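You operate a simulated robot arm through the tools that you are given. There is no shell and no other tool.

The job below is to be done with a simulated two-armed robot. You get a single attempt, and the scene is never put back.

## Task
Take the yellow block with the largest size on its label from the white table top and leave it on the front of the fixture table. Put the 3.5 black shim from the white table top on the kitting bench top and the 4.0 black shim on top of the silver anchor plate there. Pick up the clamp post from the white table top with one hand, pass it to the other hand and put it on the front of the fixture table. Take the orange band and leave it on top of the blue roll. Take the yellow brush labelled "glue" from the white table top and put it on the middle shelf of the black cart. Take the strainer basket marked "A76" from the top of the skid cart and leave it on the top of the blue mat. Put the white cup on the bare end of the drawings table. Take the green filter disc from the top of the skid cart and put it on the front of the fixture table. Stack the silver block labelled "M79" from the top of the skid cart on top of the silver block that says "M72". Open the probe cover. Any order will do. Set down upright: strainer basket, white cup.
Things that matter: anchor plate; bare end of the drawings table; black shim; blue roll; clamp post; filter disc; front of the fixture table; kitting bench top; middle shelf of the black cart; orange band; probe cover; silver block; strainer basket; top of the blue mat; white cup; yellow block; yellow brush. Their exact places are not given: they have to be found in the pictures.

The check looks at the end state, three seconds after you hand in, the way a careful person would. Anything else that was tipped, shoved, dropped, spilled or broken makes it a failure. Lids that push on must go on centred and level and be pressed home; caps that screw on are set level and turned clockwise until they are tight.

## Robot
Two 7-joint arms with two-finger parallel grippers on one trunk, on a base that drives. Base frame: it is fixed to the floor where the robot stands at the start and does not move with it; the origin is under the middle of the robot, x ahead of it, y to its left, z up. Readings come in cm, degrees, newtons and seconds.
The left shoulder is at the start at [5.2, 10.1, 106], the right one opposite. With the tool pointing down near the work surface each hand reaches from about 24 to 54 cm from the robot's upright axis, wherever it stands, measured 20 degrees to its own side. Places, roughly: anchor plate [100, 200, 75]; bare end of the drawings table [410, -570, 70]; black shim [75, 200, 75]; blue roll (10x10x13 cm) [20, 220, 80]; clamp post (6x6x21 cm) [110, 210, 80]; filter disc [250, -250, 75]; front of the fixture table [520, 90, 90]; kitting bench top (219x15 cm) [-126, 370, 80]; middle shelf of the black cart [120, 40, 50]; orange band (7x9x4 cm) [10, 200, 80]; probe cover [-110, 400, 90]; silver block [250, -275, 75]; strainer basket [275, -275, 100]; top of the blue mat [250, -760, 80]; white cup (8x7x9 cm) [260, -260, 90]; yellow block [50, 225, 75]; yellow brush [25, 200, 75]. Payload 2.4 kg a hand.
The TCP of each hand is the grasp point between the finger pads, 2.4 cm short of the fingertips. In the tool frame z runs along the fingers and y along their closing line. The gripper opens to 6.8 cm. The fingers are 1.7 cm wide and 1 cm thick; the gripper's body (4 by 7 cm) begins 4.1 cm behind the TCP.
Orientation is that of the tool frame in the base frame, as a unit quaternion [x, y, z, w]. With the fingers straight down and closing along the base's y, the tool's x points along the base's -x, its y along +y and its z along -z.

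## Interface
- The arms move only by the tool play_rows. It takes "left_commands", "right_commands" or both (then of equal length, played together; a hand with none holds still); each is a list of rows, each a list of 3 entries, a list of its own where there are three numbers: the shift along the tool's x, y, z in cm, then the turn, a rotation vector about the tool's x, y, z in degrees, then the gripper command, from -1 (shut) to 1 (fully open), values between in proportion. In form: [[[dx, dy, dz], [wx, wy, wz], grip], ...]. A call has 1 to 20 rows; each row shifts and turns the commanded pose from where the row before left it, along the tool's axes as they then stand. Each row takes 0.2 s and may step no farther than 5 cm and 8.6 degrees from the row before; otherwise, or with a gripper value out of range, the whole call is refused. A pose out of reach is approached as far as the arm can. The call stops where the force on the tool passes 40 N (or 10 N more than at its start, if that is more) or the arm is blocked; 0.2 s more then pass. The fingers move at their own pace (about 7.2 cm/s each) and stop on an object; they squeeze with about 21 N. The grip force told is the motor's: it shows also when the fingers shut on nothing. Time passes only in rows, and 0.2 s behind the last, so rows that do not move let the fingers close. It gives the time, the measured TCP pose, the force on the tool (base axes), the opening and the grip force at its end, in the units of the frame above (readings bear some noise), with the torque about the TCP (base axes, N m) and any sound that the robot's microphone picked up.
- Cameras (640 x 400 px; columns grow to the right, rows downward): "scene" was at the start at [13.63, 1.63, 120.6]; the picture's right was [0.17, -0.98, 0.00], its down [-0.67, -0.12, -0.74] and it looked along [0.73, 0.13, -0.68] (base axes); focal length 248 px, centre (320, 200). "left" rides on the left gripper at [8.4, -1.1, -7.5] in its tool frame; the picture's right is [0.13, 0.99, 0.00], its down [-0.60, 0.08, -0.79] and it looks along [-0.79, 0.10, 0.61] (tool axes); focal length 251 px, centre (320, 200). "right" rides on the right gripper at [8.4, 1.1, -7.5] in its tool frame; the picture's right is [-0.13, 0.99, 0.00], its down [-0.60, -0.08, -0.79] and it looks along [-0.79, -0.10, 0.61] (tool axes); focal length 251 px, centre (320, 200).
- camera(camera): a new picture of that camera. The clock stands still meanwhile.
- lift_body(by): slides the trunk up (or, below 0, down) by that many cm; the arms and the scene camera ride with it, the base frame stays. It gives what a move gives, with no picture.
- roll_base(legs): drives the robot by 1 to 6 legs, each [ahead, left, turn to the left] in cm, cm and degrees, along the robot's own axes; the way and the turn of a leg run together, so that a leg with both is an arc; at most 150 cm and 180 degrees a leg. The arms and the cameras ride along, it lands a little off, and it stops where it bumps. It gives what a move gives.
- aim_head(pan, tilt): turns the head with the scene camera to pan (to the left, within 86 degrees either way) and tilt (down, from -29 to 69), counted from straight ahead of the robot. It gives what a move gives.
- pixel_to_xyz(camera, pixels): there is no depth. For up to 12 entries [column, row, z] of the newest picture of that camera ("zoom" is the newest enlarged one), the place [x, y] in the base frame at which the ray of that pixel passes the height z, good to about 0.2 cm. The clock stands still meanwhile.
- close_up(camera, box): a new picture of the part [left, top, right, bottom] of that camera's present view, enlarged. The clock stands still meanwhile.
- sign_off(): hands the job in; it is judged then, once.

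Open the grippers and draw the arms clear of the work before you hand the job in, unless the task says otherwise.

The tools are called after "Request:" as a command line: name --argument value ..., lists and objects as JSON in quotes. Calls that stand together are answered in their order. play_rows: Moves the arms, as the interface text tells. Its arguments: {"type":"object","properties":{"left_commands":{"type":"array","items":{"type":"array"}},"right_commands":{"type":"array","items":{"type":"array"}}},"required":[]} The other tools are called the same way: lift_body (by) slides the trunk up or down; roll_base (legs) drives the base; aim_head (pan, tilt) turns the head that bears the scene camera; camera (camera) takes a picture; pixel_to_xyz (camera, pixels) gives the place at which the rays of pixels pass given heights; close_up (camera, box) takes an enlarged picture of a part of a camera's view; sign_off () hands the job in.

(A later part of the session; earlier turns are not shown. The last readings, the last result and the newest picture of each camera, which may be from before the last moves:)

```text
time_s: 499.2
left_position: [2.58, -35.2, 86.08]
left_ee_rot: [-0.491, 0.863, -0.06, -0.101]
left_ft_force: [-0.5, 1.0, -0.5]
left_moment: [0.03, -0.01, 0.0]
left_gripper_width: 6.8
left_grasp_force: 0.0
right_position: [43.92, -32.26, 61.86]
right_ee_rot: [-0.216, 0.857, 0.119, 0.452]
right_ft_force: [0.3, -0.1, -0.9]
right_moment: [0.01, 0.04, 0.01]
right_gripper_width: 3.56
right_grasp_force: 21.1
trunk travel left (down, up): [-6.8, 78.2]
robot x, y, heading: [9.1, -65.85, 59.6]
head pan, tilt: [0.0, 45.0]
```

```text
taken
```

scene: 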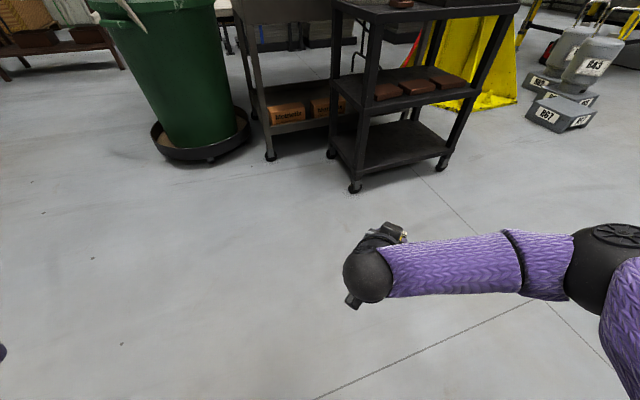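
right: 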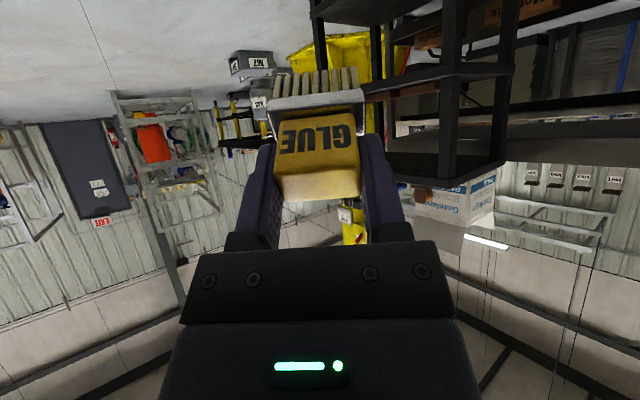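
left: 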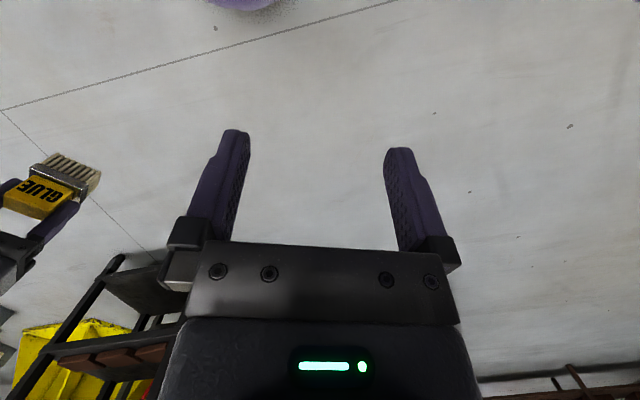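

The posture is good now (elbow to the right, hand forward-down). To keep the forearm clear of the cart's leg I'll work square to the end face, so I yaw the hand back to straight ahead and shift it left; then I check the left arm's position.

Request:
play_rows --right_commands '[[[0, 0, 0], [-6.27, 0, -4.38], -1], [[0, 0, 0], [-6.27, 0, -4.38], -1], [[0, 0, 0], [-6.27, 0, -4.38], -1], [[0, 0, 0], [-6.27, 0, -4.38], -1], [[0, 4, 0], [0, 0, 0], -1], [[0, 4, 0], [0, 0, 0], -1], [[0, 4, 0], [0, 0, 0], -1], [[0, 4, 0], [0, 0, 0], -1], [[0, 0, 0], [0, 0, 0], -1]]'

Request:
camera --camera "scene"

Request:
aim_head --pan 70 --tilt 45

Request:
camera --camera "scene"

```text
time_s: 501.2
left_position: [2.51, -35.14, 86.26]
left_ee_rot: [-0.49, 0.864, -0.06, -0.101]
left_ft_force: [-0.3, -0.4, 0.5]
left_moment: [-0.02, 0.0, 0.03]
left_gripper_width: 6.81
left_grasp_force: 0.0
right_position: [28.71, -22.37, 63.77]
right_ee_rot: [-0.437, 0.768, 0.232, 0.406]
right_ft_force: [0.4, 0.3, -0.4]
right_moment: [-0.01, 0.0, -0.03]
right_gripper_width: 3.54
right_grasp_force: 20.4
right hand out of reach, approached as far as the arm can: row 4
trunk travel left (down, up): [-6.8, 78.2]
robot x, y, heading: [9.02, -65.85, 59.2]
head pan, tilt: [0.0, 45.0]
```

```text
taken
```

scene: 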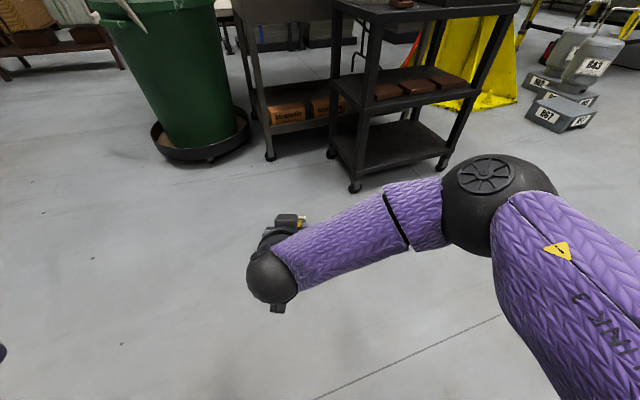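

```text
time_s: 502.6
left_position: [2.39, -35.18, 86.16]
left_ee_rot: [-0.49, 0.864, -0.06, -0.102]
left_ft_force: [1.0, -0.1, 0.4]
left_moment: [-0.02, 0.0, -0.02]
left_gripper_width: 6.79
left_grasp_force: 0.0
right_position: [28.79, -22.34, 63.73]
right_ee_rot: [-0.436, 0.769, 0.232, 0.407]
right_ft_force: [0.6, 0.7, -0.9]
right_moment: [-0.04, 0.02, 0.0]
right_gripper_width: 3.51
right_grasp_force: 20.9
trunk travel left (down, up): [-6.8, 78.2]
robot x, y, heading: [9.23, -65.56, 59.2]
head pan, tilt: [70.0, 45.0]
```

```text
taken
```

scene: 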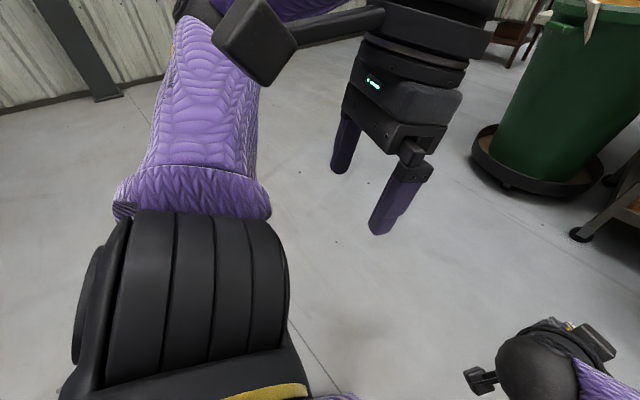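

The elbow sits forward at this height. I lower the hand to the shelf's working height (z≈54) here and check how the posture changes.

Request:
play_rows --right_commands '[[[2.05, 0, 1.43], [0, 0, 0], -1], [[2.05, 0, 1.43], [0, 0, 0], -1], [[2.05, 0, 1.43], [0, 0, 0], -1], [[2.05, 0, 1.43], [0, 0, 0], -1], [[0, 0, 0], [0, 0, 0], -1]]'

Request:
aim_head --pan 0 --tilt 45

Request:
camera --camera "scene"

```text
time_s: 503.8
left_position: [2.47, -35.18, 86.1]
left_ee_rot: [-0.49, 0.864, -0.06, -0.101]
left_ft_force: [-0.2, 1.5, -0.4]
left_moment: [0.0, 0.04, 0.02]
left_gripper_width: 6.8
left_grasp_force: 0.1
right_position: [28.88, -22.35, 53.73]
right_ee_rot: [-0.436, 0.769, 0.232, 0.407]
right_ft_force: [0.3, 0.0, -0.5]
right_moment: [-0.05, -0.01, 0.0]
right_gripper_width: 3.54
right_grasp_force: 21.4
trunk travel left (down, up): [-6.8, 78.2]
robot x, y, heading: [9.14, -65.79, 59.4]
head pan, tilt: [70.0, 45.0]
```

```text
time_s: 505.2
left_position: [2.49, -35.12, 86.2]
left_ee_rot: [-0.491, 0.864, -0.06, -0.1]
left_ft_force: [0.1, -0.3, -0.2]
left_moment: [0.02, 0.02, -0.01]
left_gripper_width: 6.76
left_grasp_force: 0.0
right_position: [28.9, -22.38, 53.7]
right_ee_rot: [-0.436, 0.769, 0.231, 0.406]
right_ft_force: [0.6, 0.3, -0.9]
right_moment: [-0.02, 0.02, -0.01]
right_gripper_width: 3.57
right_grasp_force: 20.6
trunk travel left (down, up): [-6.8, 78.2]
robot x, y, heading: [9.06, -65.69, 59.3]
head pan, tilt: [0.0, 45.0]
```

```text
taken
```

scene: 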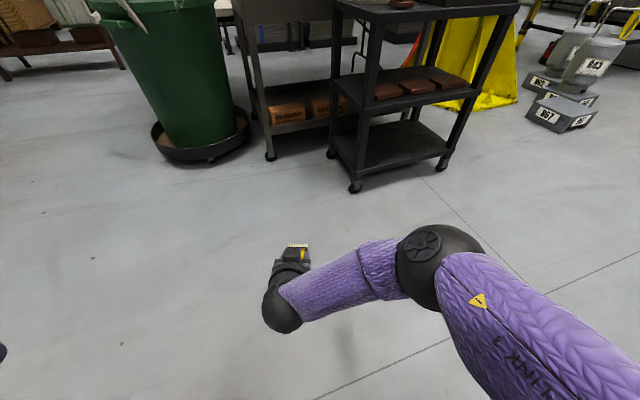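

At shelf height the elbow tucks behind the hand, which is fine. I now level the left hand and tuck the left arm in high and central so it will clear the grey cart.

Request:
play_rows --left_commands '[[[0, 0, 0], [0, -6.75, 0], 1], [[0, 0, 0], [0, -6.75, 0], 1], [[-1.8, -3.6, -2.8], [0, 0, 0], 1], [[-1.8, -3.6, -2.8], [0, 0, 0], 1], [[-1.8, -3.6, -2.8], [0, 0, 0], 1], [[-1.8, -3.6, -2.8], [0, 0, 0], 1], [[-1.8, -3.6, -2.8], [0, 0, 0], 1], [[0, 0, 0], [0, 0, 0], 1]]'

Request:
aim_head --pan 40 --tilt 45

Request:
camera --camera "scene"

```text
time_s: 507.0
left_position: [22.61, -36.69, 100.29]
left_ee_rot: [-0.493, 0.87, -0.002, 0.001]
left_ft_force: [-0.5, 0.4, -0.1]
left_moment: [0.0, 0.01, 0.0]
left_gripper_width: 6.8
left_grasp_force: 0.2
right_position: [28.85, -22.37, 53.79]
right_ee_rot: [-0.435, 0.769, 0.231, 0.407]
right_ft_force: [-0.8, -0.2, -0.3]
right_moment: [-0.01, 0.04, 0.02]
right_gripper_width: 3.54
right_grasp_force: 21.2
trunk travel left (down, up): [-6.8, 78.2]
robot x, y, heading: [9.15, -65.83, 59.3]
head pan, tilt: [0.0, 45.0]
```

```text
time_s: 508.1
left_position: [22.5, -36.59, 100.22]
left_ee_rot: [-0.493, 0.87, -0.002, 0.0]
left_ft_force: [0.2, -0.2, -0.4]
left_moment: [-0.03, 0.01, 0.02]
left_gripper_width: 6.8
left_grasp_force: 0.0
right_position: [28.93, -22.28, 53.72]
right_ee_rot: [-0.436, 0.769, 0.232, 0.406]
right_ft_force: [-0.2, 1.1, -0.7]
right_moment: [-0.01, 0.0, 0.02]
right_gripper_width: 3.54
right_grasp_force: 20.9
trunk travel left (down, up): [-6.8, 78.2]
robot x, y, heading: [9.08, -65.61, 59.1]
head pan, tilt: [40.0, 45.0]
```

```text
taken
```

scene: 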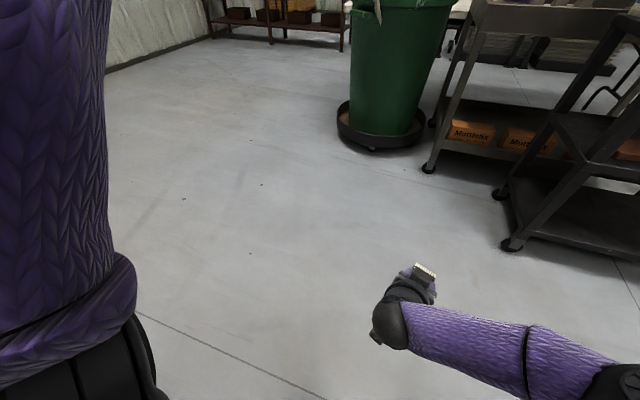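

The left elbow is now high and out of the way. I raise the right hand slightly, turn to heading −10.7 and slide to a pre-position in front of the cart's end.

Request:
play_rows --right_commands '[[[-2.05, 0, -1.43], [0, 0, 0], -1], [[0, 0, 0], [0, 0, 0], -1]]'

Request:
roll_base --legs '[[0, 0, -70], [2, 122, 0]]'

Request:
aim_head --pan 0 --tilt 30

Request:
camera --camera "scene"

Request:
camera --camera "right"

```text
time_s: 508.7
left_position: [22.62, -36.64, 100.16]
left_ee_rot: [-0.493, 0.87, -0.001, 0.001]
left_ft_force: [0.3, -0.3, -0.7]
left_moment: [0.03, 0.0, 0.04]
left_gripper_width: 6.8
left_grasp_force: 0.0
right_position: [28.79, -22.3, 56.3]
right_ee_rot: [-0.436, 0.769, 0.231, 0.407]
right_ft_force: [0.0, -0.7, -0.5]
right_moment: [-0.02, 0.03, 0.0]
right_gripper_width: 3.53
right_grasp_force: 21.1
trunk travel left (down, up): [-6.8, 78.2]
robot x, y, heading: [9.09, -65.78, 59.4]
head pan, tilt: [40.0, 45.0]
```

```text
time_s: 517.9
left_position: [66.25, 51.72, 100.17]
left_ee_rot: [0.095, 0.995, -0.001, 0.0]
left_ft_force: [1.1, -0.3, -0.3]
left_moment: [0.01, 0.02, 0.02]
left_gripper_width: 6.79
left_grasp_force: 0.1
right_position: [81.8, 50.67, 56.3]
right_ee_rot: [0.085, 0.88, -0.044, 0.466]
right_ft_force: [0.1, -0.1, -0.4]
right_moment: [0.02, 0.0, -0.01]
right_gripper_width: 3.55
right_grasp_force: 20.9
trunk travel left (down, up): [-6.8, 78.2]
robot x, y, heading: [34.23, 54.45, -10.9]
head pan, tilt: [40.0, 45.0]
```

```text
time_s: 519.0
left_position: [66.24, 51.76, 100.23]
left_ee_rot: [0.096, 0.995, -0.001, 0.0]
left_ft_force: [-0.4, -0.2, -0.8]
left_moment: [-0.01, 0.02, 0.02]
left_gripper_width: 6.78
left_grasp_force: 0.0
right_position: [81.88, 50.71, 56.34]
right_ee_rot: [0.085, 0.88, -0.044, 0.465]
right_ft_force: [0.4, -0.4, -0.8]
right_moment: [-0.03, 0.0, 0.01]
right_gripper_width: 3.54
right_grasp_force: 21.0
trunk travel left (down, up): [-6.8, 78.2]
robot x, y, heading: [34.47, 54.75, -10.8]
head pan, tilt: [0.0, 30.0]
```

```text
taken
```

scene: 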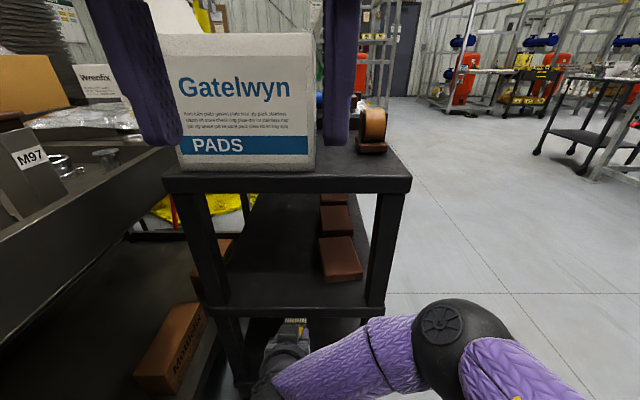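

```text
taken
```

right: 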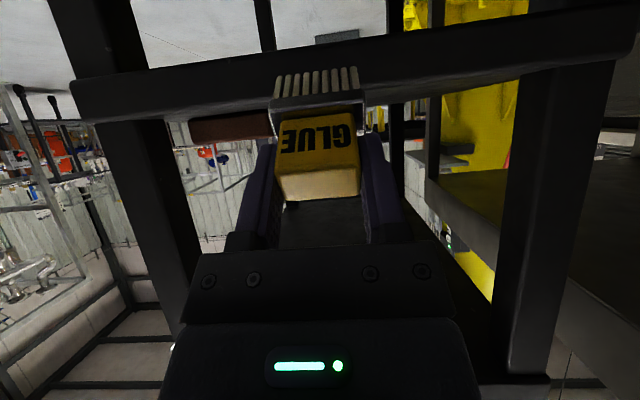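

The brush is aimed into the free left part of the middle shelf, above its edge. I advance the base 12 cm and 2 cm left and check.

Request:
roll_base --legs '[[11, 2, 0]]'

Request:
camera --camera "scene"

Request:
camera --camera "right"

```text
time_s: 520.0
left_position: [71.91, 51.75, 100.29]
left_ee_rot: [0.096, 0.995, -0.001, 0.0]
left_ft_force: [0.0, -0.1, -0.6]
left_moment: [-0.01, 0.0, 0.01]
left_gripper_width: 6.8
left_grasp_force: 0.0
right_position: [87.1, 51.15, 56.55]
right_ee_rot: [0.082, 0.881, -0.041, 0.464]
right_ft_force: [-28.5, -2.1, 32.4]
right_moment: [-0.49, -0.01, -0.55]
right_gripper_width: 3.58
right_grasp_force: 20.5
trunk travel left (down, up): [-6.8, 78.2]
robot x, y, heading: [40.22, 54.42, -10.8]
head pan, tilt: [0.0, 30.0]
stopped in leg 1: the force on the tool passed its limit at 156 N (the readings are from after the stop); the commanded pose is now the measured one
```

```text
taken
```

scene: 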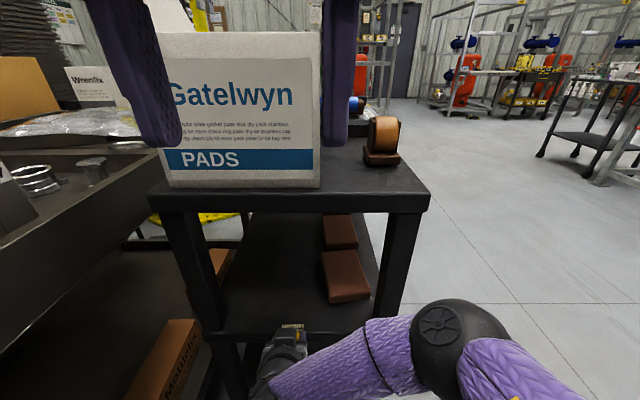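

```text
taken
```

right: 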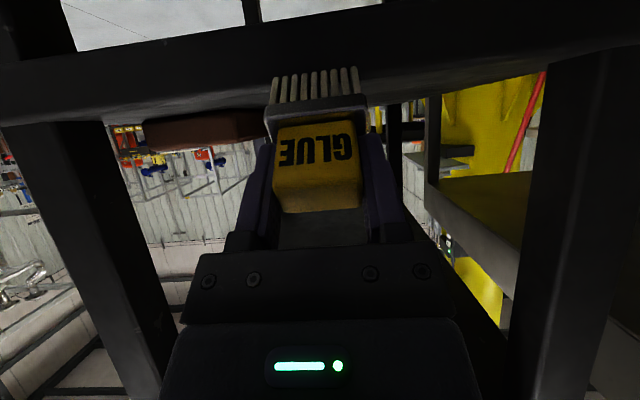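

The bristles bumped the shelf's edge beam, which is higher than assumed. I back off 6 cm at once and look at the beam.

Request:
roll_base --legs '[[-7, 0, 0]]'

Request:
play_rows --right_commands '[[[-2.05, 0, -1.43], [0, 0, 0], -1], [[-2.05, 0, -1.43], [0, 0, 0], -1], [[0, 0, 0], [0, 0, 0], -1]]'

Request:
camera --camera "scene"

Request:
close_up --camera "scene" --box '[180, 180, 420, 360]'

Request:
camera --camera "right"

```text
time_s: 521.0
left_position: [65.4, 53.03, 100.15]
left_ee_rot: [0.096, 0.995, -0.001, -0.001]
left_ft_force: [-0.6, -0.1, -0.1]
left_moment: [0.0, 0.0, 0.06]
left_gripper_width: 6.83
left_grasp_force: 0.0
right_position: [80.51, 52.31, 56.21]
right_ee_rot: [0.084, 0.883, -0.042, 0.46]
right_ft_force: [0.3, 0.8, -0.9]
right_moment: [0.01, -0.02, 0.01]
right_gripper_width: 3.55
right_grasp_force: 20.6
trunk travel left (down, up): [-6.8, 78.2]
robot x, y, heading: [33.36, 55.77, -11.1]
head pan, tilt: [0.0, 30.0]
```

```text
time_s: 521.8
left_position: [65.39, 53.14, 100.15]
left_ee_rot: [0.096, 0.995, -0.002, 0.0]
left_ft_force: [-0.3, 0.2, 0.3]
left_moment: [0.01, -0.01, -0.03]
left_gripper_width: 6.79
left_grasp_force: 0.0
right_position: [80.5, 52.39, 61.26]
right_ee_rot: [0.083, 0.882, -0.042, 0.461]
right_ft_force: [0.4, -0.3, -1.4]
right_moment: [0.01, 0.01, 0.02]
right_gripper_width: 3.55
right_grasp_force: 21.1
trunk travel left (down, up): [-6.8, 78.2]
robot x, y, heading: [33.6, 55.95, -10.8]
head pan, tilt: [0.0, 30.0]
```

```text
taken
```

scene: 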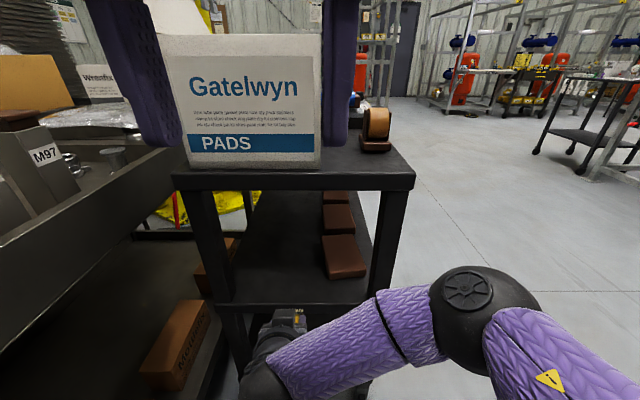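

```text
2.22 times, centred on (300, 270) of scene
```

zoom: 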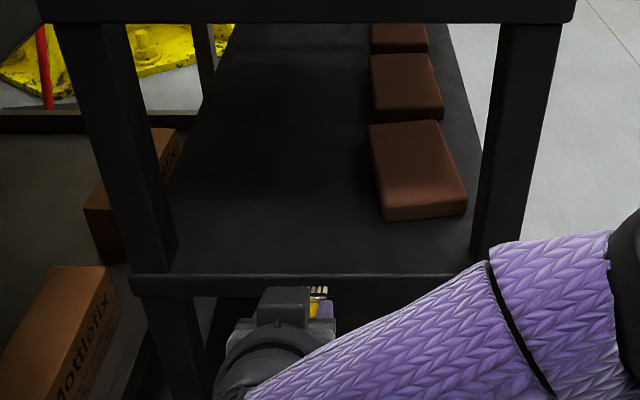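

```text
taken
```

right: 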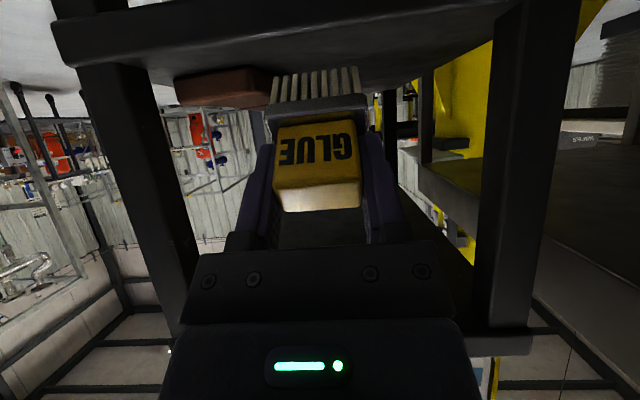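

I find the shelf's true height: the beam's top edge at zoom (300,275) must lie in the end plane (x≈95 at y≈54).

Request:
pixel_to_xyz --camera "zoom" --pixels '[[300, 275, 47], [300, 275, 50], [300, 275, 52], [300, 275, 54], [480, 276, 52], [135, 276, 52], [300, 298, 48], [300, 298, 50], [573, 20, 76], [380, 215, 52], [467, 210, 52]]'

Request:
pixel_to_xyz --camera "scene" --pixels '[[415, 189, 76], [413, 172, 78], [173, 190, 76], [172, 172, 78], [415, 189, 74], [173, 190, 74]]'

```text
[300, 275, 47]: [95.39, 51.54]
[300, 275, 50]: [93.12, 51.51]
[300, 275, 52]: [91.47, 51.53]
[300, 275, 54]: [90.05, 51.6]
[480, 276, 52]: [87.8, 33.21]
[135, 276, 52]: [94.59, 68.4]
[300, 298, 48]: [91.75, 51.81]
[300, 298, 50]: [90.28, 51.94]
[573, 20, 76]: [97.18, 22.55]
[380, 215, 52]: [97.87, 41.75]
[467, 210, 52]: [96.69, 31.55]
```

```text
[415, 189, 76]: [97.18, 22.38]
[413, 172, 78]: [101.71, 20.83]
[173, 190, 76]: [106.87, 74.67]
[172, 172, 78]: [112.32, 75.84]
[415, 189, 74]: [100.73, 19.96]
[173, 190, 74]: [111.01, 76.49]
```

The beam's top is really near z≈52 at x≈92, and the bricks stay right of y≈42. The hand is now at z=61 with the bristles at ≈56, so I advance in two careful base steps.

Request:
roll_base --legs '[[9, 0, 0]]'

Request:
camera --camera "scene"

Request:
camera --camera "right"

```text
time_s: 522.9
left_position: [74.25, 51.29, 100.16]
left_ee_rot: [0.096, 0.995, -0.002, -0.001]
left_ft_force: [0.0, -1.1, -0.6]
left_moment: [-0.02, 0.0, 0.0]
left_gripper_width: 6.81
left_grasp_force: 0.0
right_position: [89.29, 50.69, 61.17]
right_ee_rot: [0.083, 0.882, -0.042, 0.461]
right_ft_force: [-0.5, 0.3, -0.1]
right_moment: [0.01, -0.01, 0.0]
right_gripper_width: 3.54
right_grasp_force: 20.6
trunk travel left (down, up): [-6.8, 78.2]
robot x, y, heading: [41.87, 53.75, -10.8]
head pan, tilt: [0.0, 30.0]
```

```text
taken
```

scene: 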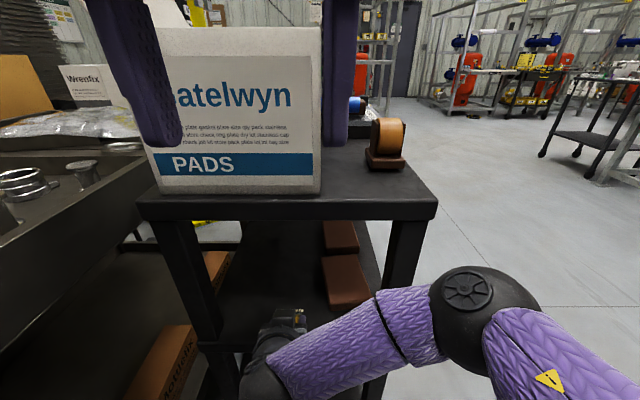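

```text
taken
```

right: 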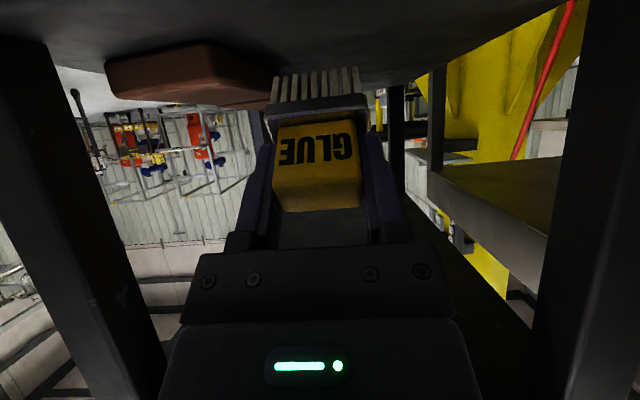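

The brush is over the shelf edge with room. I advance another 8 cm.

Request:
roll_base --legs '[[8, 0.5, 0]]'

Request:
camera --camera "scene"

Request:
camera --camera "right"

```text
time_s: 524.0
left_position: [82.26, 50.49, 100.25]
left_ee_rot: [0.096, 0.995, -0.002, 0.0]
left_ft_force: [-0.6, 0.0, -0.6]
left_moment: [-0.02, 0.0, -0.03]
left_gripper_width: 6.79
left_grasp_force: 0.0
right_position: [97.21, 49.58, 61.17]
right_ee_rot: [0.083, 0.883, -0.042, 0.461]
right_ft_force: [0.8, -1.1, -1.4]
right_moment: [0.03, -0.02, 0.01]
right_gripper_width: 3.54
right_grasp_force: 20.7
trunk travel left (down, up): [-6.8, 78.2]
robot x, y, heading: [50.2, 52.79, -11.0]
head pan, tilt: [0.0, 30.0]
```

```text
taken
```

scene: 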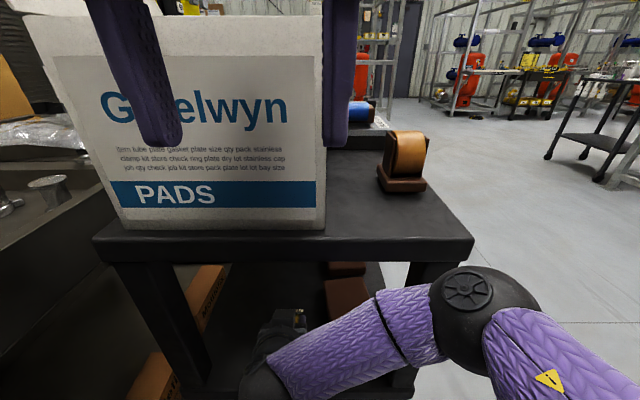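

```text
taken
```

right: 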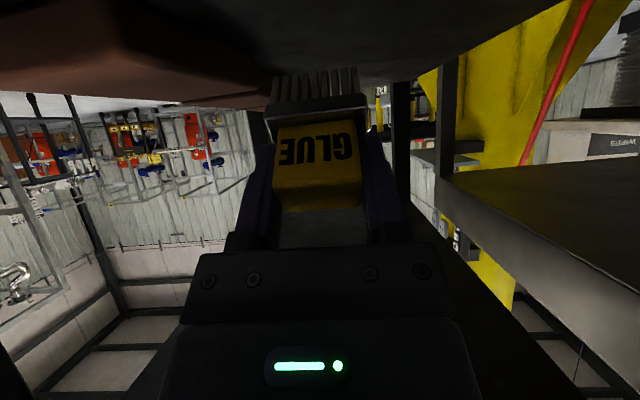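

Now about 5 cm inside the shelf edge, brick 3–4 cm to the right. I lower toward the shelf slowly.

Request:
play_rows --right_commands '[[[0.98, 0, 0.69], [0, 0, 0], -1], [[0.98, 0, 0.69], [0, 0, 0], -1], [[0.41, 0, 0.29], [0, 0, 0], -1], [[0.25, 0, 0.17], [0, 0, 0], -1], [[0, 0, 0], [0, 0, 0], -1]]'

Request:
camera --camera "right"

```text
time_s: 525.2
left_position: [82.22, 50.36, 100.15]
left_ee_rot: [0.097, 0.995, -0.001, -0.001]
left_ft_force: [1.0, -0.7, 0.4]
left_moment: [-0.04, 0.01, 0.01]
left_gripper_width: 6.81
left_grasp_force: 0.1
right_position: [97.39, 49.6, 57.94]
right_ee_rot: [0.083, 0.883, -0.042, 0.461]
right_ft_force: [0.3, -0.3, 0.1]
right_moment: [-0.03, 0.01, 0.02]
right_gripper_width: 3.56
right_grasp_force: 20.7
trunk travel left (down, up): [-6.8, 78.2]
robot x, y, heading: [50.14, 53.18, -11.0]
head pan, tilt: [0.0, 30.0]
```

```text
taken
```

right: 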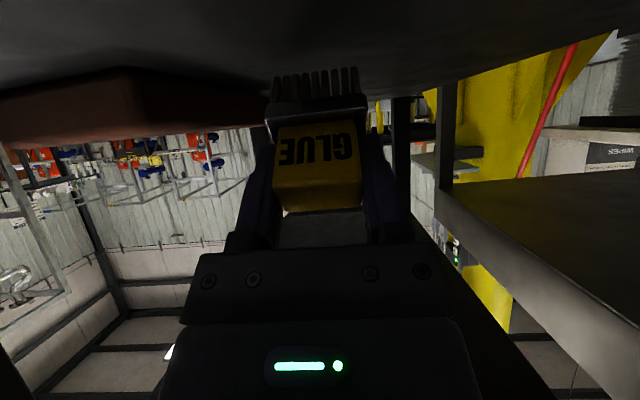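

No contact at 57.9; I continue in 0.3 cm steps.

Request:
play_rows --right_commands '[[[0.25, 0, 0.17], [0, 0, 0], -1], [[0.25, 0, 0.17], [0, 0, 0], -1], [[0.25, 0, 0.17], [0, 0, 0], -1], [[0, 0, 0], [0, 0, 0], -1]]'

Request:
play_rows --right_commands '[[[0.25, 0, 0.17], [0, 0, 0], -1], [[0.25, 0, 0.17], [0, 0, 0], -1], [[0.25, 0, 0.17], [0, 0, 0], -1], [[0, 0, 0], [0, 0, 0], -1]]'

Request:
camera --camera "right"

```text
time_s: 526.2
left_position: [82.23, 50.46, 100.17]
left_ee_rot: [0.096, 0.995, -0.001, -0.001]
left_ft_force: [-0.5, 0.1, 0.1]
left_moment: [-0.01, 0.0, -0.01]
left_gripper_width: 6.79
left_grasp_force: 0.0
right_position: [97.35, 49.53, 57.29]
right_ee_rot: [0.083, 0.882, -0.041, 0.462]
right_ft_force: [-0.9, 0.3, 11.9]
right_moment: [-0.12, -0.41, -0.01]
right_gripper_width: 3.56
right_grasp_force: 21.0
trunk travel left (down, up): [-6.8, 78.2]
robot x, y, heading: [50.02, 53.15, -10.8]
head pan, tilt: [0.0, 30.0]
```

```text
time_s: 527.2
left_position: [81.93, 50.46, 100.23]
left_ee_rot: [0.096, 0.995, -0.001, 0.0]
left_ft_force: [-0.1, -0.3, -0.2]
left_moment: [-0.01, 0.0, -0.05]
left_gripper_width: 6.78
left_grasp_force: 0.1
right_position: [97.14, 49.63, 56.37]
right_ee_rot: [0.083, 0.882, -0.042, 0.463]
right_ft_force: [-11.4, 0.9, 35.0]
right_moment: [-0.36, -0.99, -0.11]
right_gripper_width: 3.59
right_grasp_force: 20.8
trunk travel left (down, up): [-6.8, 78.2]
robot x, y, heading: [50.09, 53.31, -10.9]
head pan, tilt: [0.0, 30.0]
```

```text
taken
```

right: 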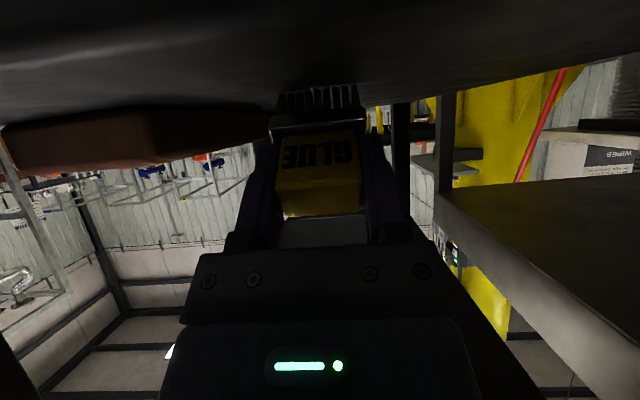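

The bristles rest on the shelf (z≈52). I open the gripper to leave the brush there and see how it settles.

Request:
play_rows --right_commands '[[[-0.2, 0, -0.14], [0, 0, 0], -1], [[0, 0, 0], [0, 0, 0], 0.7], [[0, 0, 0], [0, 0, 0], 0.7], [[0, 0, 0], [0, 0, 0], 0.7], [[0, 0, 0], [0, 0, 0], 0.7]]'

Request:
camera --camera "right"

```text
time_s: 528.4
left_position: [82.25, 50.36, 100.21]
left_ee_rot: [0.097, 0.995, -0.002, -0.001]
left_ft_force: [-0.7, 0.3, 0.4]
left_moment: [0.0, -0.02, -0.01]
left_gripper_width: 6.8
left_grasp_force: 0.2
right_position: [97.28, 49.5, 56.45]
right_ee_rot: [0.083, 0.883, -0.041, 0.461]
right_ft_force: [0.3, 0.3, -0.1]
right_moment: [0.02, -0.01, -0.03]
right_gripper_width: 5.77
right_grasp_force: 0.1
trunk travel left (down, up): [-6.8, 78.2]
robot x, y, heading: [50.44, 53.15, -10.9]
head pan, tilt: [0.0, 30.0]
```

```text
taken
```

right: 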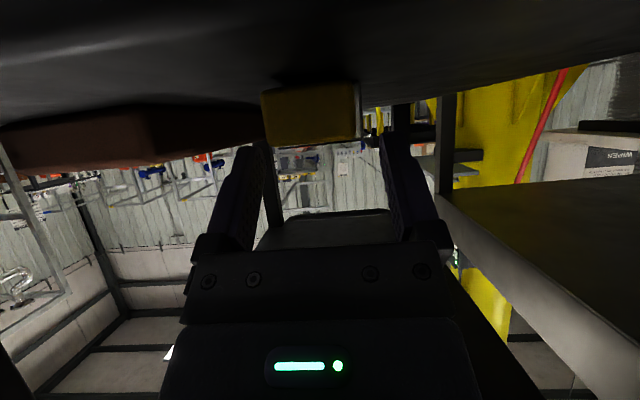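

The brush lies on the middle shelf with its handle toward me. I raise the hand 3 cm and back out.

Request:
play_rows --right_commands '[[[-0.82, 0, -0.57], [0, 0, 0], 0.7], [[-1.2, 0, -0.85], [0, 0, 0], 0.7], [[-1.2, 0, -0.85], [0, 0, 0], 0.7], [[0, 0, 0], [0, 0, 0], 0.7]]'

Request:
roll_base --legs '[[-22, 0, 0]]'

Request:
camera --camera "scene"

Request:
close_up --camera "scene" --box '[200, 180, 400, 330]'

```text
time_s: 529.4
left_position: [82.25, 50.3, 100.08]
left_ee_rot: [0.096, 0.995, -0.002, 0.0]
left_ft_force: [1.1, -0.2, 0.0]
left_moment: [0.0, 0.02, 0.03]
left_gripper_width: 6.81
left_grasp_force: 0.1
right_position: [97.24, 49.73, 60.28]
right_ee_rot: [0.083, 0.883, -0.041, 0.46]
right_ft_force: [0.1, 0.2, -0.5]
right_moment: [0.01, 0.0, 0.0]
right_gripper_width: 5.78
right_grasp_force: 0.1
trunk travel left (down, up): [-6.8, 78.2]
robot x, y, heading: [49.96, 53.28, -10.7]
head pan, tilt: [0.0, 30.0]
```

```text
time_s: 531.1
left_position: [60.71, 54.54, 100.11]
left_ee_rot: [0.095, 0.995, -0.001, -0.001]
left_ft_force: [0.8, -1.0, 0.8]
left_moment: [0.0, -0.01, 0.03]
left_gripper_width: 6.78
left_grasp_force: 0.0
right_position: [75.85, 53.9, 60.35]
right_ee_rot: [0.083, 0.883, -0.042, 0.46]
right_ft_force: [-0.3, -0.3, -0.1]
right_moment: [0.02, -0.02, 0.0]
right_gripper_width: 5.75
right_grasp_force: 0.2
trunk travel left (down, up): [-6.8, 78.2]
robot x, y, heading: [28.95, 57.41, -10.8]
head pan, tilt: [0.0, 30.0]
```

```text
taken
```

scene: 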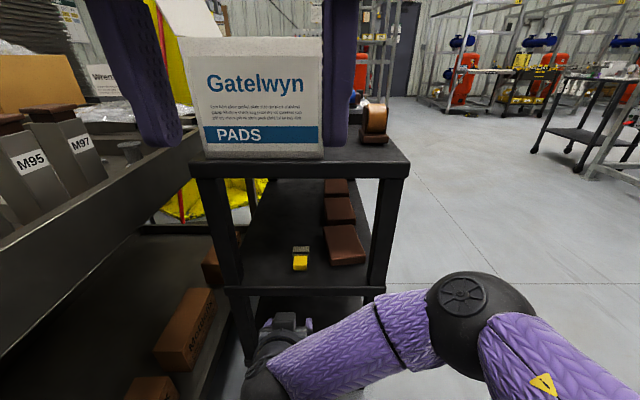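

```text
2.67 times, centred on (300, 255) of scene
```

zoom: 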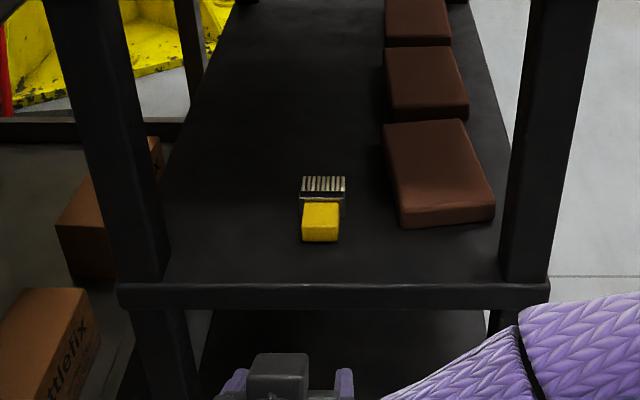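

The GLUE brush rests on the cart's middle shelf, bricks undisturbed. I move away to the open floor, raise the trunk and bring the right hand back upright.

Request:
roll_base --legs '[[-5, -70, 0]]'

Request:
lift_body --by 28

Request:
play_rows --right_commands '[[[0, -3, 0], [0, 6.9, 0], 1], [[0, -3, 0], [0, 6.9, 0], 1], [[0, -3, 0], [0, 6.9, 0], 1], [[0, -3, 0], [0, 6.9, 0], 1], [[0, -3, 0], [0, 6.9, 0], 1], [[0, -3, 0], [0, 6.9, 0], 1], [[0, 0, 0], [0, 6.9, 0], 1], [[0, 0, 0], [0, 6.9, 0], 1], [[3, 0, -3], [0, 0, 0], 1], [[3, 0, -3], [0, 0, 0], 1], [[0, 0, 0], [0, 0, 0], 1]]' --left_commands '[[[0, 3, 0], [0, 0, 0], 1], [[0, 3, 0], [0, 0, 0], 1], [[0, 3, 0], [0, 0, 0], 1], [[0, 3, 0], [0, 0, 0], 1], [[0, 3, 0], [0, 0, 0], 1], [[0, 0, 3], [0, 0, 0], 1], [[0, 0, 3], [0, 0, 0], 1], [[0, 0, 3], [0, 0, 0], 1], [[0, 0, 3], [0, 0, 0], 1], [[0, 0, 0], [0, 0, 0], 1], [[0, 0, 0], [0, 0, 0], 1]]'

Request:
aim_head --pan -40 --tilt 15

Request:
camera --camera "scene"

```text
time_s: 534.9
left_position: [42.85, -13.15, 100.08]
left_ee_rot: [0.094, 0.996, -0.002, 0.0]
left_ft_force: [0.6, 0.6, -0.3]
left_moment: [0.02, 0.0, 0.02]
left_gripper_width: 6.76
left_grasp_force: 0.0
right_position: [57.85, -13.88, 60.36]
right_ee_rot: [0.08, 0.883, -0.041, 0.461]
right_ft_force: [0.5, -0.2, -0.3]
right_moment: [-0.01, -0.02, -0.01]
right_gripper_width: 5.74
right_grasp_force: 0.0
trunk travel left (down, up): [-6.8, 78.2]
robot x, y, heading: [10.97, -10.78, -10.7]
head pan, tilt: [0.0, 30.0]
```

```text
time_s: 537.8
left_position: [42.93, -13.16, 128.21]
left_ee_rot: [0.093, 0.996, -0.001, -0.002]
left_ft_force: [0.3, -0.6, -0.1]
left_moment: [-0.01, 0.02, 0.01]
left_gripper_width: 6.82
left_grasp_force: 0.0
right_position: [58.02, -13.85, 88.25]
right_ee_rot: [0.08, 0.883, -0.04, 0.461]
right_ft_force: [-0.1, 0.2, -0.1]
right_moment: [-0.01, 0.0, 0.0]
right_gripper_width: 5.79
right_grasp_force: 0.0
trunk travel left (down, up): [-34.8, 50.2]
robot x, y, heading: [10.61, -10.69, -10.6]
head pan, tilt: [0.0, 30.0]
```

```text
time_s: 540.2
left_position: [45.55, 1.46, 116.13]
left_ee_rot: [0.094, 0.996, -0.002, -0.001]
left_ft_force: [-0.3, -0.7, 0.4]
left_moment: [-0.02, 0.01, -0.02]
left_gripper_width: 6.82
left_grasp_force: 0.2
right_position: [48.77, -30.52, 94.33]
right_ee_rot: [0.09, 0.996, 0.002, 0.001]
right_ft_force: [0.0, -0.2, 0.7]
right_moment: [0.03, 0.0, 0.01]
right_gripper_width: 6.82
right_grasp_force: 0.0
trunk travel left (down, up): [-34.8, 50.2]
robot x, y, heading: [11.02, -10.84, -10.3]
head pan, tilt: [0.0, 30.0]
```

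```text
time_s: 541.2
left_position: [45.59, 1.49, 116.09]
left_ee_rot: [0.094, 0.996, -0.001, -0.001]
left_ft_force: [0.5, -0.6, 1.6]
left_moment: [-0.02, -0.02, -0.01]
left_gripper_width: 6.8
left_grasp_force: 0.0
right_position: [48.9, -30.46, 94.39]
right_ee_rot: [0.089, 0.996, 0.002, -0.001]
right_ft_force: [0.5, 0.0, 0.5]
right_moment: [-0.01, 0.01, -0.01]
right_gripper_width: 6.78
right_grasp_force: 0.0
trunk travel left (down, up): [-34.8, 50.2]
robot x, y, heading: [10.55, -10.81, -10.6]
head pan, tilt: [-40.0, 15.0]
```

```text
taken
```

scene: 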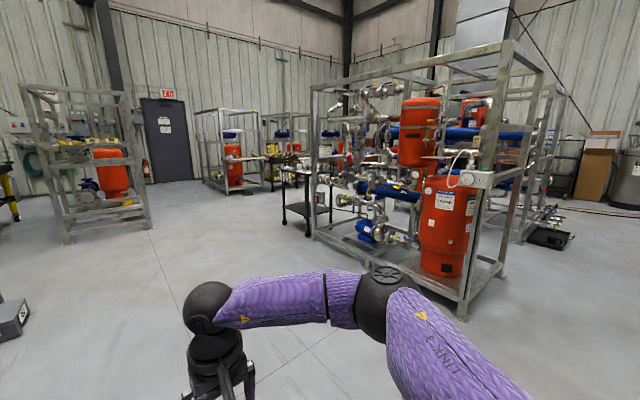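

Both hands are back upright. The skid cart is at (305,185), left of the large skid. I zoom and measure it.

Request:
close_up --camera "scene" --box '[240, 120, 400, 250]'

Request:
pixel_to_xyz --camera "scene" --pixels '[[284, 225, 0], [308, 237, 0], [330, 222, 0], [280, 168, 78], [313, 173, 78], [312, 242, 0], [465, 318, 0], [460, 300, 0], [300, 270, 0]]'

```text
3.08 times, centred on (320, 185) of scene
```

zoom: 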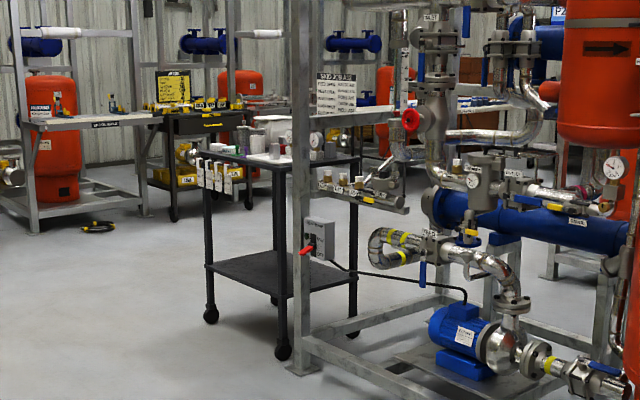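

```text
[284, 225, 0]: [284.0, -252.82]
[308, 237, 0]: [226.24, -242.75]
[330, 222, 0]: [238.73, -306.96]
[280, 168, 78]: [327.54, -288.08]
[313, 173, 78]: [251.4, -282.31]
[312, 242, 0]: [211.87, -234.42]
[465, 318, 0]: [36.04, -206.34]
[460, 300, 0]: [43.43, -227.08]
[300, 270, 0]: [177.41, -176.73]
```

The cart's side facing me runs from (226,−243) to (284,−253), with a tall skid post at (212,−234). I drive to (270,−150) and turn to face it.

Request:
roll_base --legs '[[140, -44, 0], [138, -44, 0], [0, 0, -89.5]]'

Request:
aim_head --pan 0 --tilt 25

Request:
camera --camera "scene"

Request:
close_up --camera "scene" --box '[230, 90, 430, 240]'

```text
time_s: 559.2
left_position: [284.91, -179.04, 116.17]
left_ee_rot: [0.756, 0.655, -0.001, -0.002]
left_ft_force: [1.3, -0.7, 1.6]
left_moment: [-0.03, -0.02, 0.03]
left_gripper_width: 6.8
left_grasp_force: 0.1
right_position: [252.97, -183.6, 94.43]
right_ee_rot: [0.753, 0.659, 0.001, 0.001]
right_ft_force: [-0.6, 0.6, 1.5]
right_moment: [0.01, 0.0, 0.02]
right_gripper_width: 6.82
right_grasp_force: 0.0
trunk travel left (down, up): [-34.8, 50.2]
robot x, y, heading: [271.11, -144.54, -98.0]
head pan, tilt: [-40.0, 15.0]
```

```text
time_s: 560.2
left_position: [284.91, -179.11, 116.05]
left_ee_rot: [0.756, 0.655, -0.001, -0.002]
left_ft_force: [0.4, 0.7, -0.2]
left_moment: [0.0, 0.04, -0.01]
left_gripper_width: 6.82
left_grasp_force: 0.1
right_position: [253.18, -183.76, 94.28]
right_ee_rot: [0.753, 0.658, 0.002, 0.001]
right_ft_force: [0.1, 0.0, 0.0]
right_moment: [0.02, 0.04, 0.02]
right_gripper_width: 6.82
right_grasp_force: 0.1
trunk travel left (down, up): [-34.8, 50.2]
robot x, y, heading: [271.0, -145.04, -97.9]
head pan, tilt: [0.0, 25.0]
```

```text
taken
```

scene: 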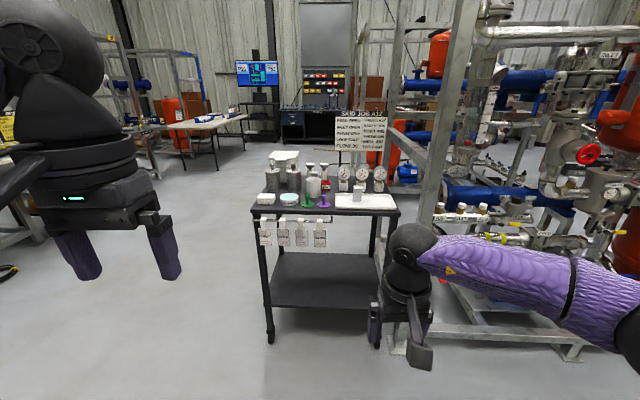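

```text
2.67 times, centred on (330, 165) of scene
```

zoom: 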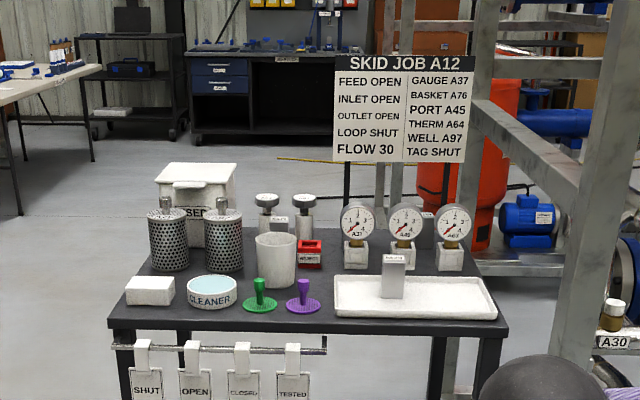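

The cart top is clear to see: two mesh baskets, white cup, CLEANER dish, green and purple discs, silver pieces and gauges. I go 40 cm closer and look down.

Request:
roll_base --legs '[[40, 0, -2]]'

Request:
aim_head --pan 0 --tilt 42

Request:
camera --camera "scene"

Request:
close_up --camera "scene" --box '[210, 90, 410, 240]'

```text
time_s: 562.7
left_position: [277.55, -218.93, 116.12]
left_ee_rot: [0.766, 0.642, 0.0, -0.002]
left_ft_force: [0.2, 0.8, 1.0]
left_moment: [0.0, 0.01, 0.0]
left_gripper_width: 6.84
left_grasp_force: 0.1
right_position: [245.58, -222.49, 94.33]
right_ee_rot: [0.763, 0.646, 0.002, 0.001]
right_ft_force: [-0.6, -0.5, 0.2]
right_moment: [0.01, 0.02, -0.01]
right_gripper_width: 6.81
right_grasp_force: 0.0
trunk travel left (down, up): [-34.8, 50.2]
robot x, y, heading: [265.27, -184.06, -99.9]
head pan, tilt: [0.0, 25.0]
```

```text
time_s: 563.5
left_position: [277.56, -218.78, 116.11]
left_ee_rot: [0.766, 0.643, 0.0, -0.001]
left_ft_force: [0.3, 0.2, 0.4]
left_moment: [-0.01, -0.01, -0.03]
left_gripper_width: 6.79
left_grasp_force: 0.1
right_position: [245.6, -222.34, 94.26]
right_ee_rot: [0.764, 0.645, 0.001, 0.002]
right_ft_force: [0.5, -0.2, -0.3]
right_moment: [-0.01, 0.01, -0.02]
right_gripper_width: 6.81
right_grasp_force: 0.0
trunk travel left (down, up): [-34.8, 50.2]
robot x, y, heading: [264.81, -184.05, -99.8]
head pan, tilt: [0.0, 42.0]
```

```text
taken
```

scene: 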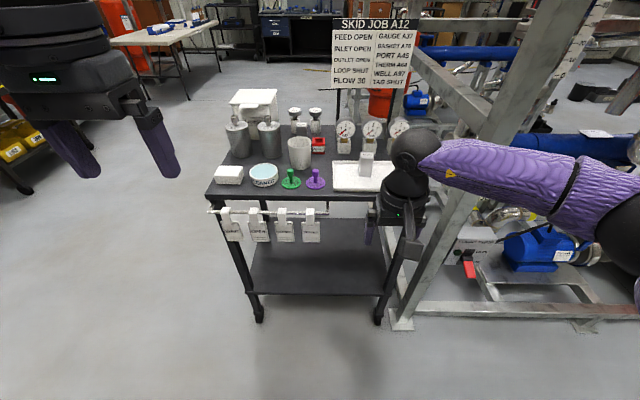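

```text
2.67 times, centred on (310, 165) of scene
```

zoom: 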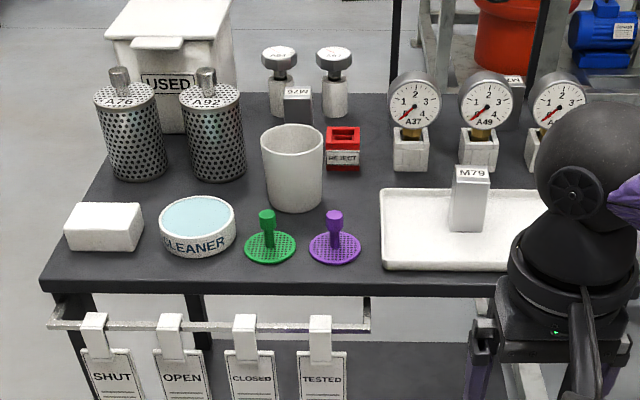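

Basket A76 is the left one, M79 stands on the white tray. I zoom to read the other silver blocks' labels.

Request:
close_up --camera "scene" --box '[280, 100, 350, 150]'

Request:
close_up --camera "scene" --box '[340, 100, 420, 150]'

Request:
pixel_to_xyz --camera "zoom" --pixels '[[320, 200, 85]]'

```text
8.00 times, centred on (315, 125) of scene
```

zoom: 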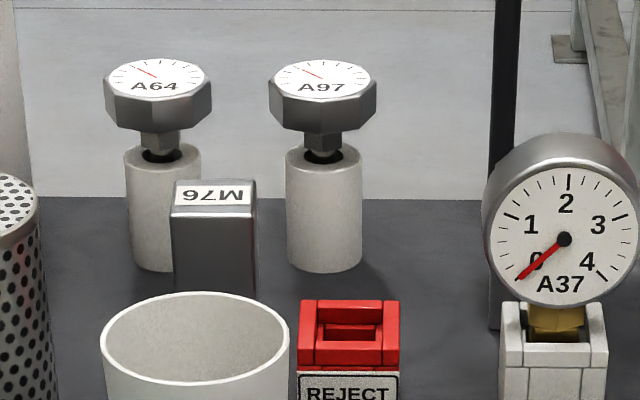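

```text
8.00 times, centred on (380, 125) of scene
```

zoom: 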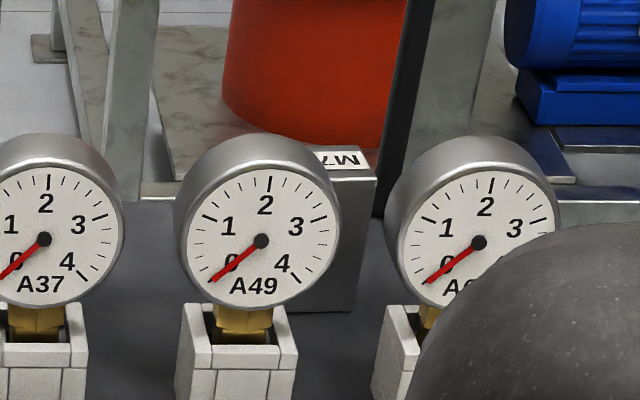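

```text
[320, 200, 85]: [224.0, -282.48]
```

M76 stands behind the cup; the block behind gauge A49 reads "M7…", likely M72. I determine the cart top's height from its legs.

Request:
pixel_to_xyz --camera "scene" --pixels '[[260, 320, 0], [379, 323, 0], [238, 208, 78], [238, 208, 82], [238, 208, 86], [400, 205, 78], [400, 205, 82], [207, 193, 80], [207, 193, 84], [398, 196, 84], [383, 120, 88]]'

Request:
roll_base --legs '[[14, 10, 0]]'

Request:
aim_head --pan 0 --tilt 50

Request:
camera --camera "scene"

```text
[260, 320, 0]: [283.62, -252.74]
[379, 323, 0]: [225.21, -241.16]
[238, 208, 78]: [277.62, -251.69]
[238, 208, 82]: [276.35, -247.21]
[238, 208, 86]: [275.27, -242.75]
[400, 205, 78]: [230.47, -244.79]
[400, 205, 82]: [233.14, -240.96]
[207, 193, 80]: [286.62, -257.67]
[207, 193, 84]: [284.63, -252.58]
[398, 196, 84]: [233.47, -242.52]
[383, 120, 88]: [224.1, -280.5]
```

```text
time_s: 565.0
left_position: [284.99, -234.33, 116.16]
left_ee_rot: [0.766, 0.643, 0.0, -0.003]
left_ft_force: [0.0, -0.6, 0.9]
left_moment: [0.03, 0.01, -0.02]
left_gripper_width: 6.82
left_grasp_force: 0.1
right_position: [252.93, -237.87, 94.3]
right_ee_rot: [0.764, 0.646, 0.001, 0.001]
right_ft_force: [0.3, -0.9, 0.5]
right_moment: [0.04, -0.02, -0.02]
right_gripper_width: 6.82
right_grasp_force: 0.1
trunk travel left (down, up): [-34.8, 50.2]
robot x, y, heading: [272.72, -199.67, -99.6]
head pan, tilt: [0.0, 42.0]
```

```text
time_s: 565.7
left_position: [284.88, -234.25, 116.11]
left_ee_rot: [0.766, 0.643, 0.0, -0.002]
left_ft_force: [1.2, 0.1, 0.4]
left_moment: [0.02, 0.01, -0.02]
left_gripper_width: 6.8
left_grasp_force: 0.2
right_position: [252.97, -237.78, 94.37]
right_ee_rot: [0.764, 0.645, 0.001, 0.001]
right_ft_force: [-0.7, 0.1, 0.3]
right_moment: [-0.02, 0.01, 0.0]
right_gripper_width: 6.81
right_grasp_force: 0.0
trunk travel left (down, up): [-34.8, 50.2]
robot x, y, heading: [272.5, -199.97, -99.7]
head pan, tilt: [0.0, 50.0]
```

```text
taken
```

scene: 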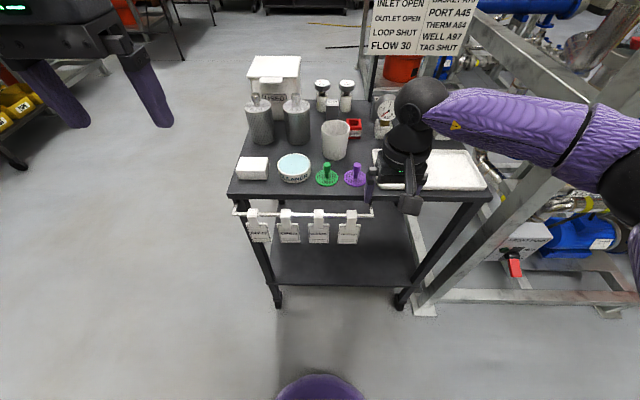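

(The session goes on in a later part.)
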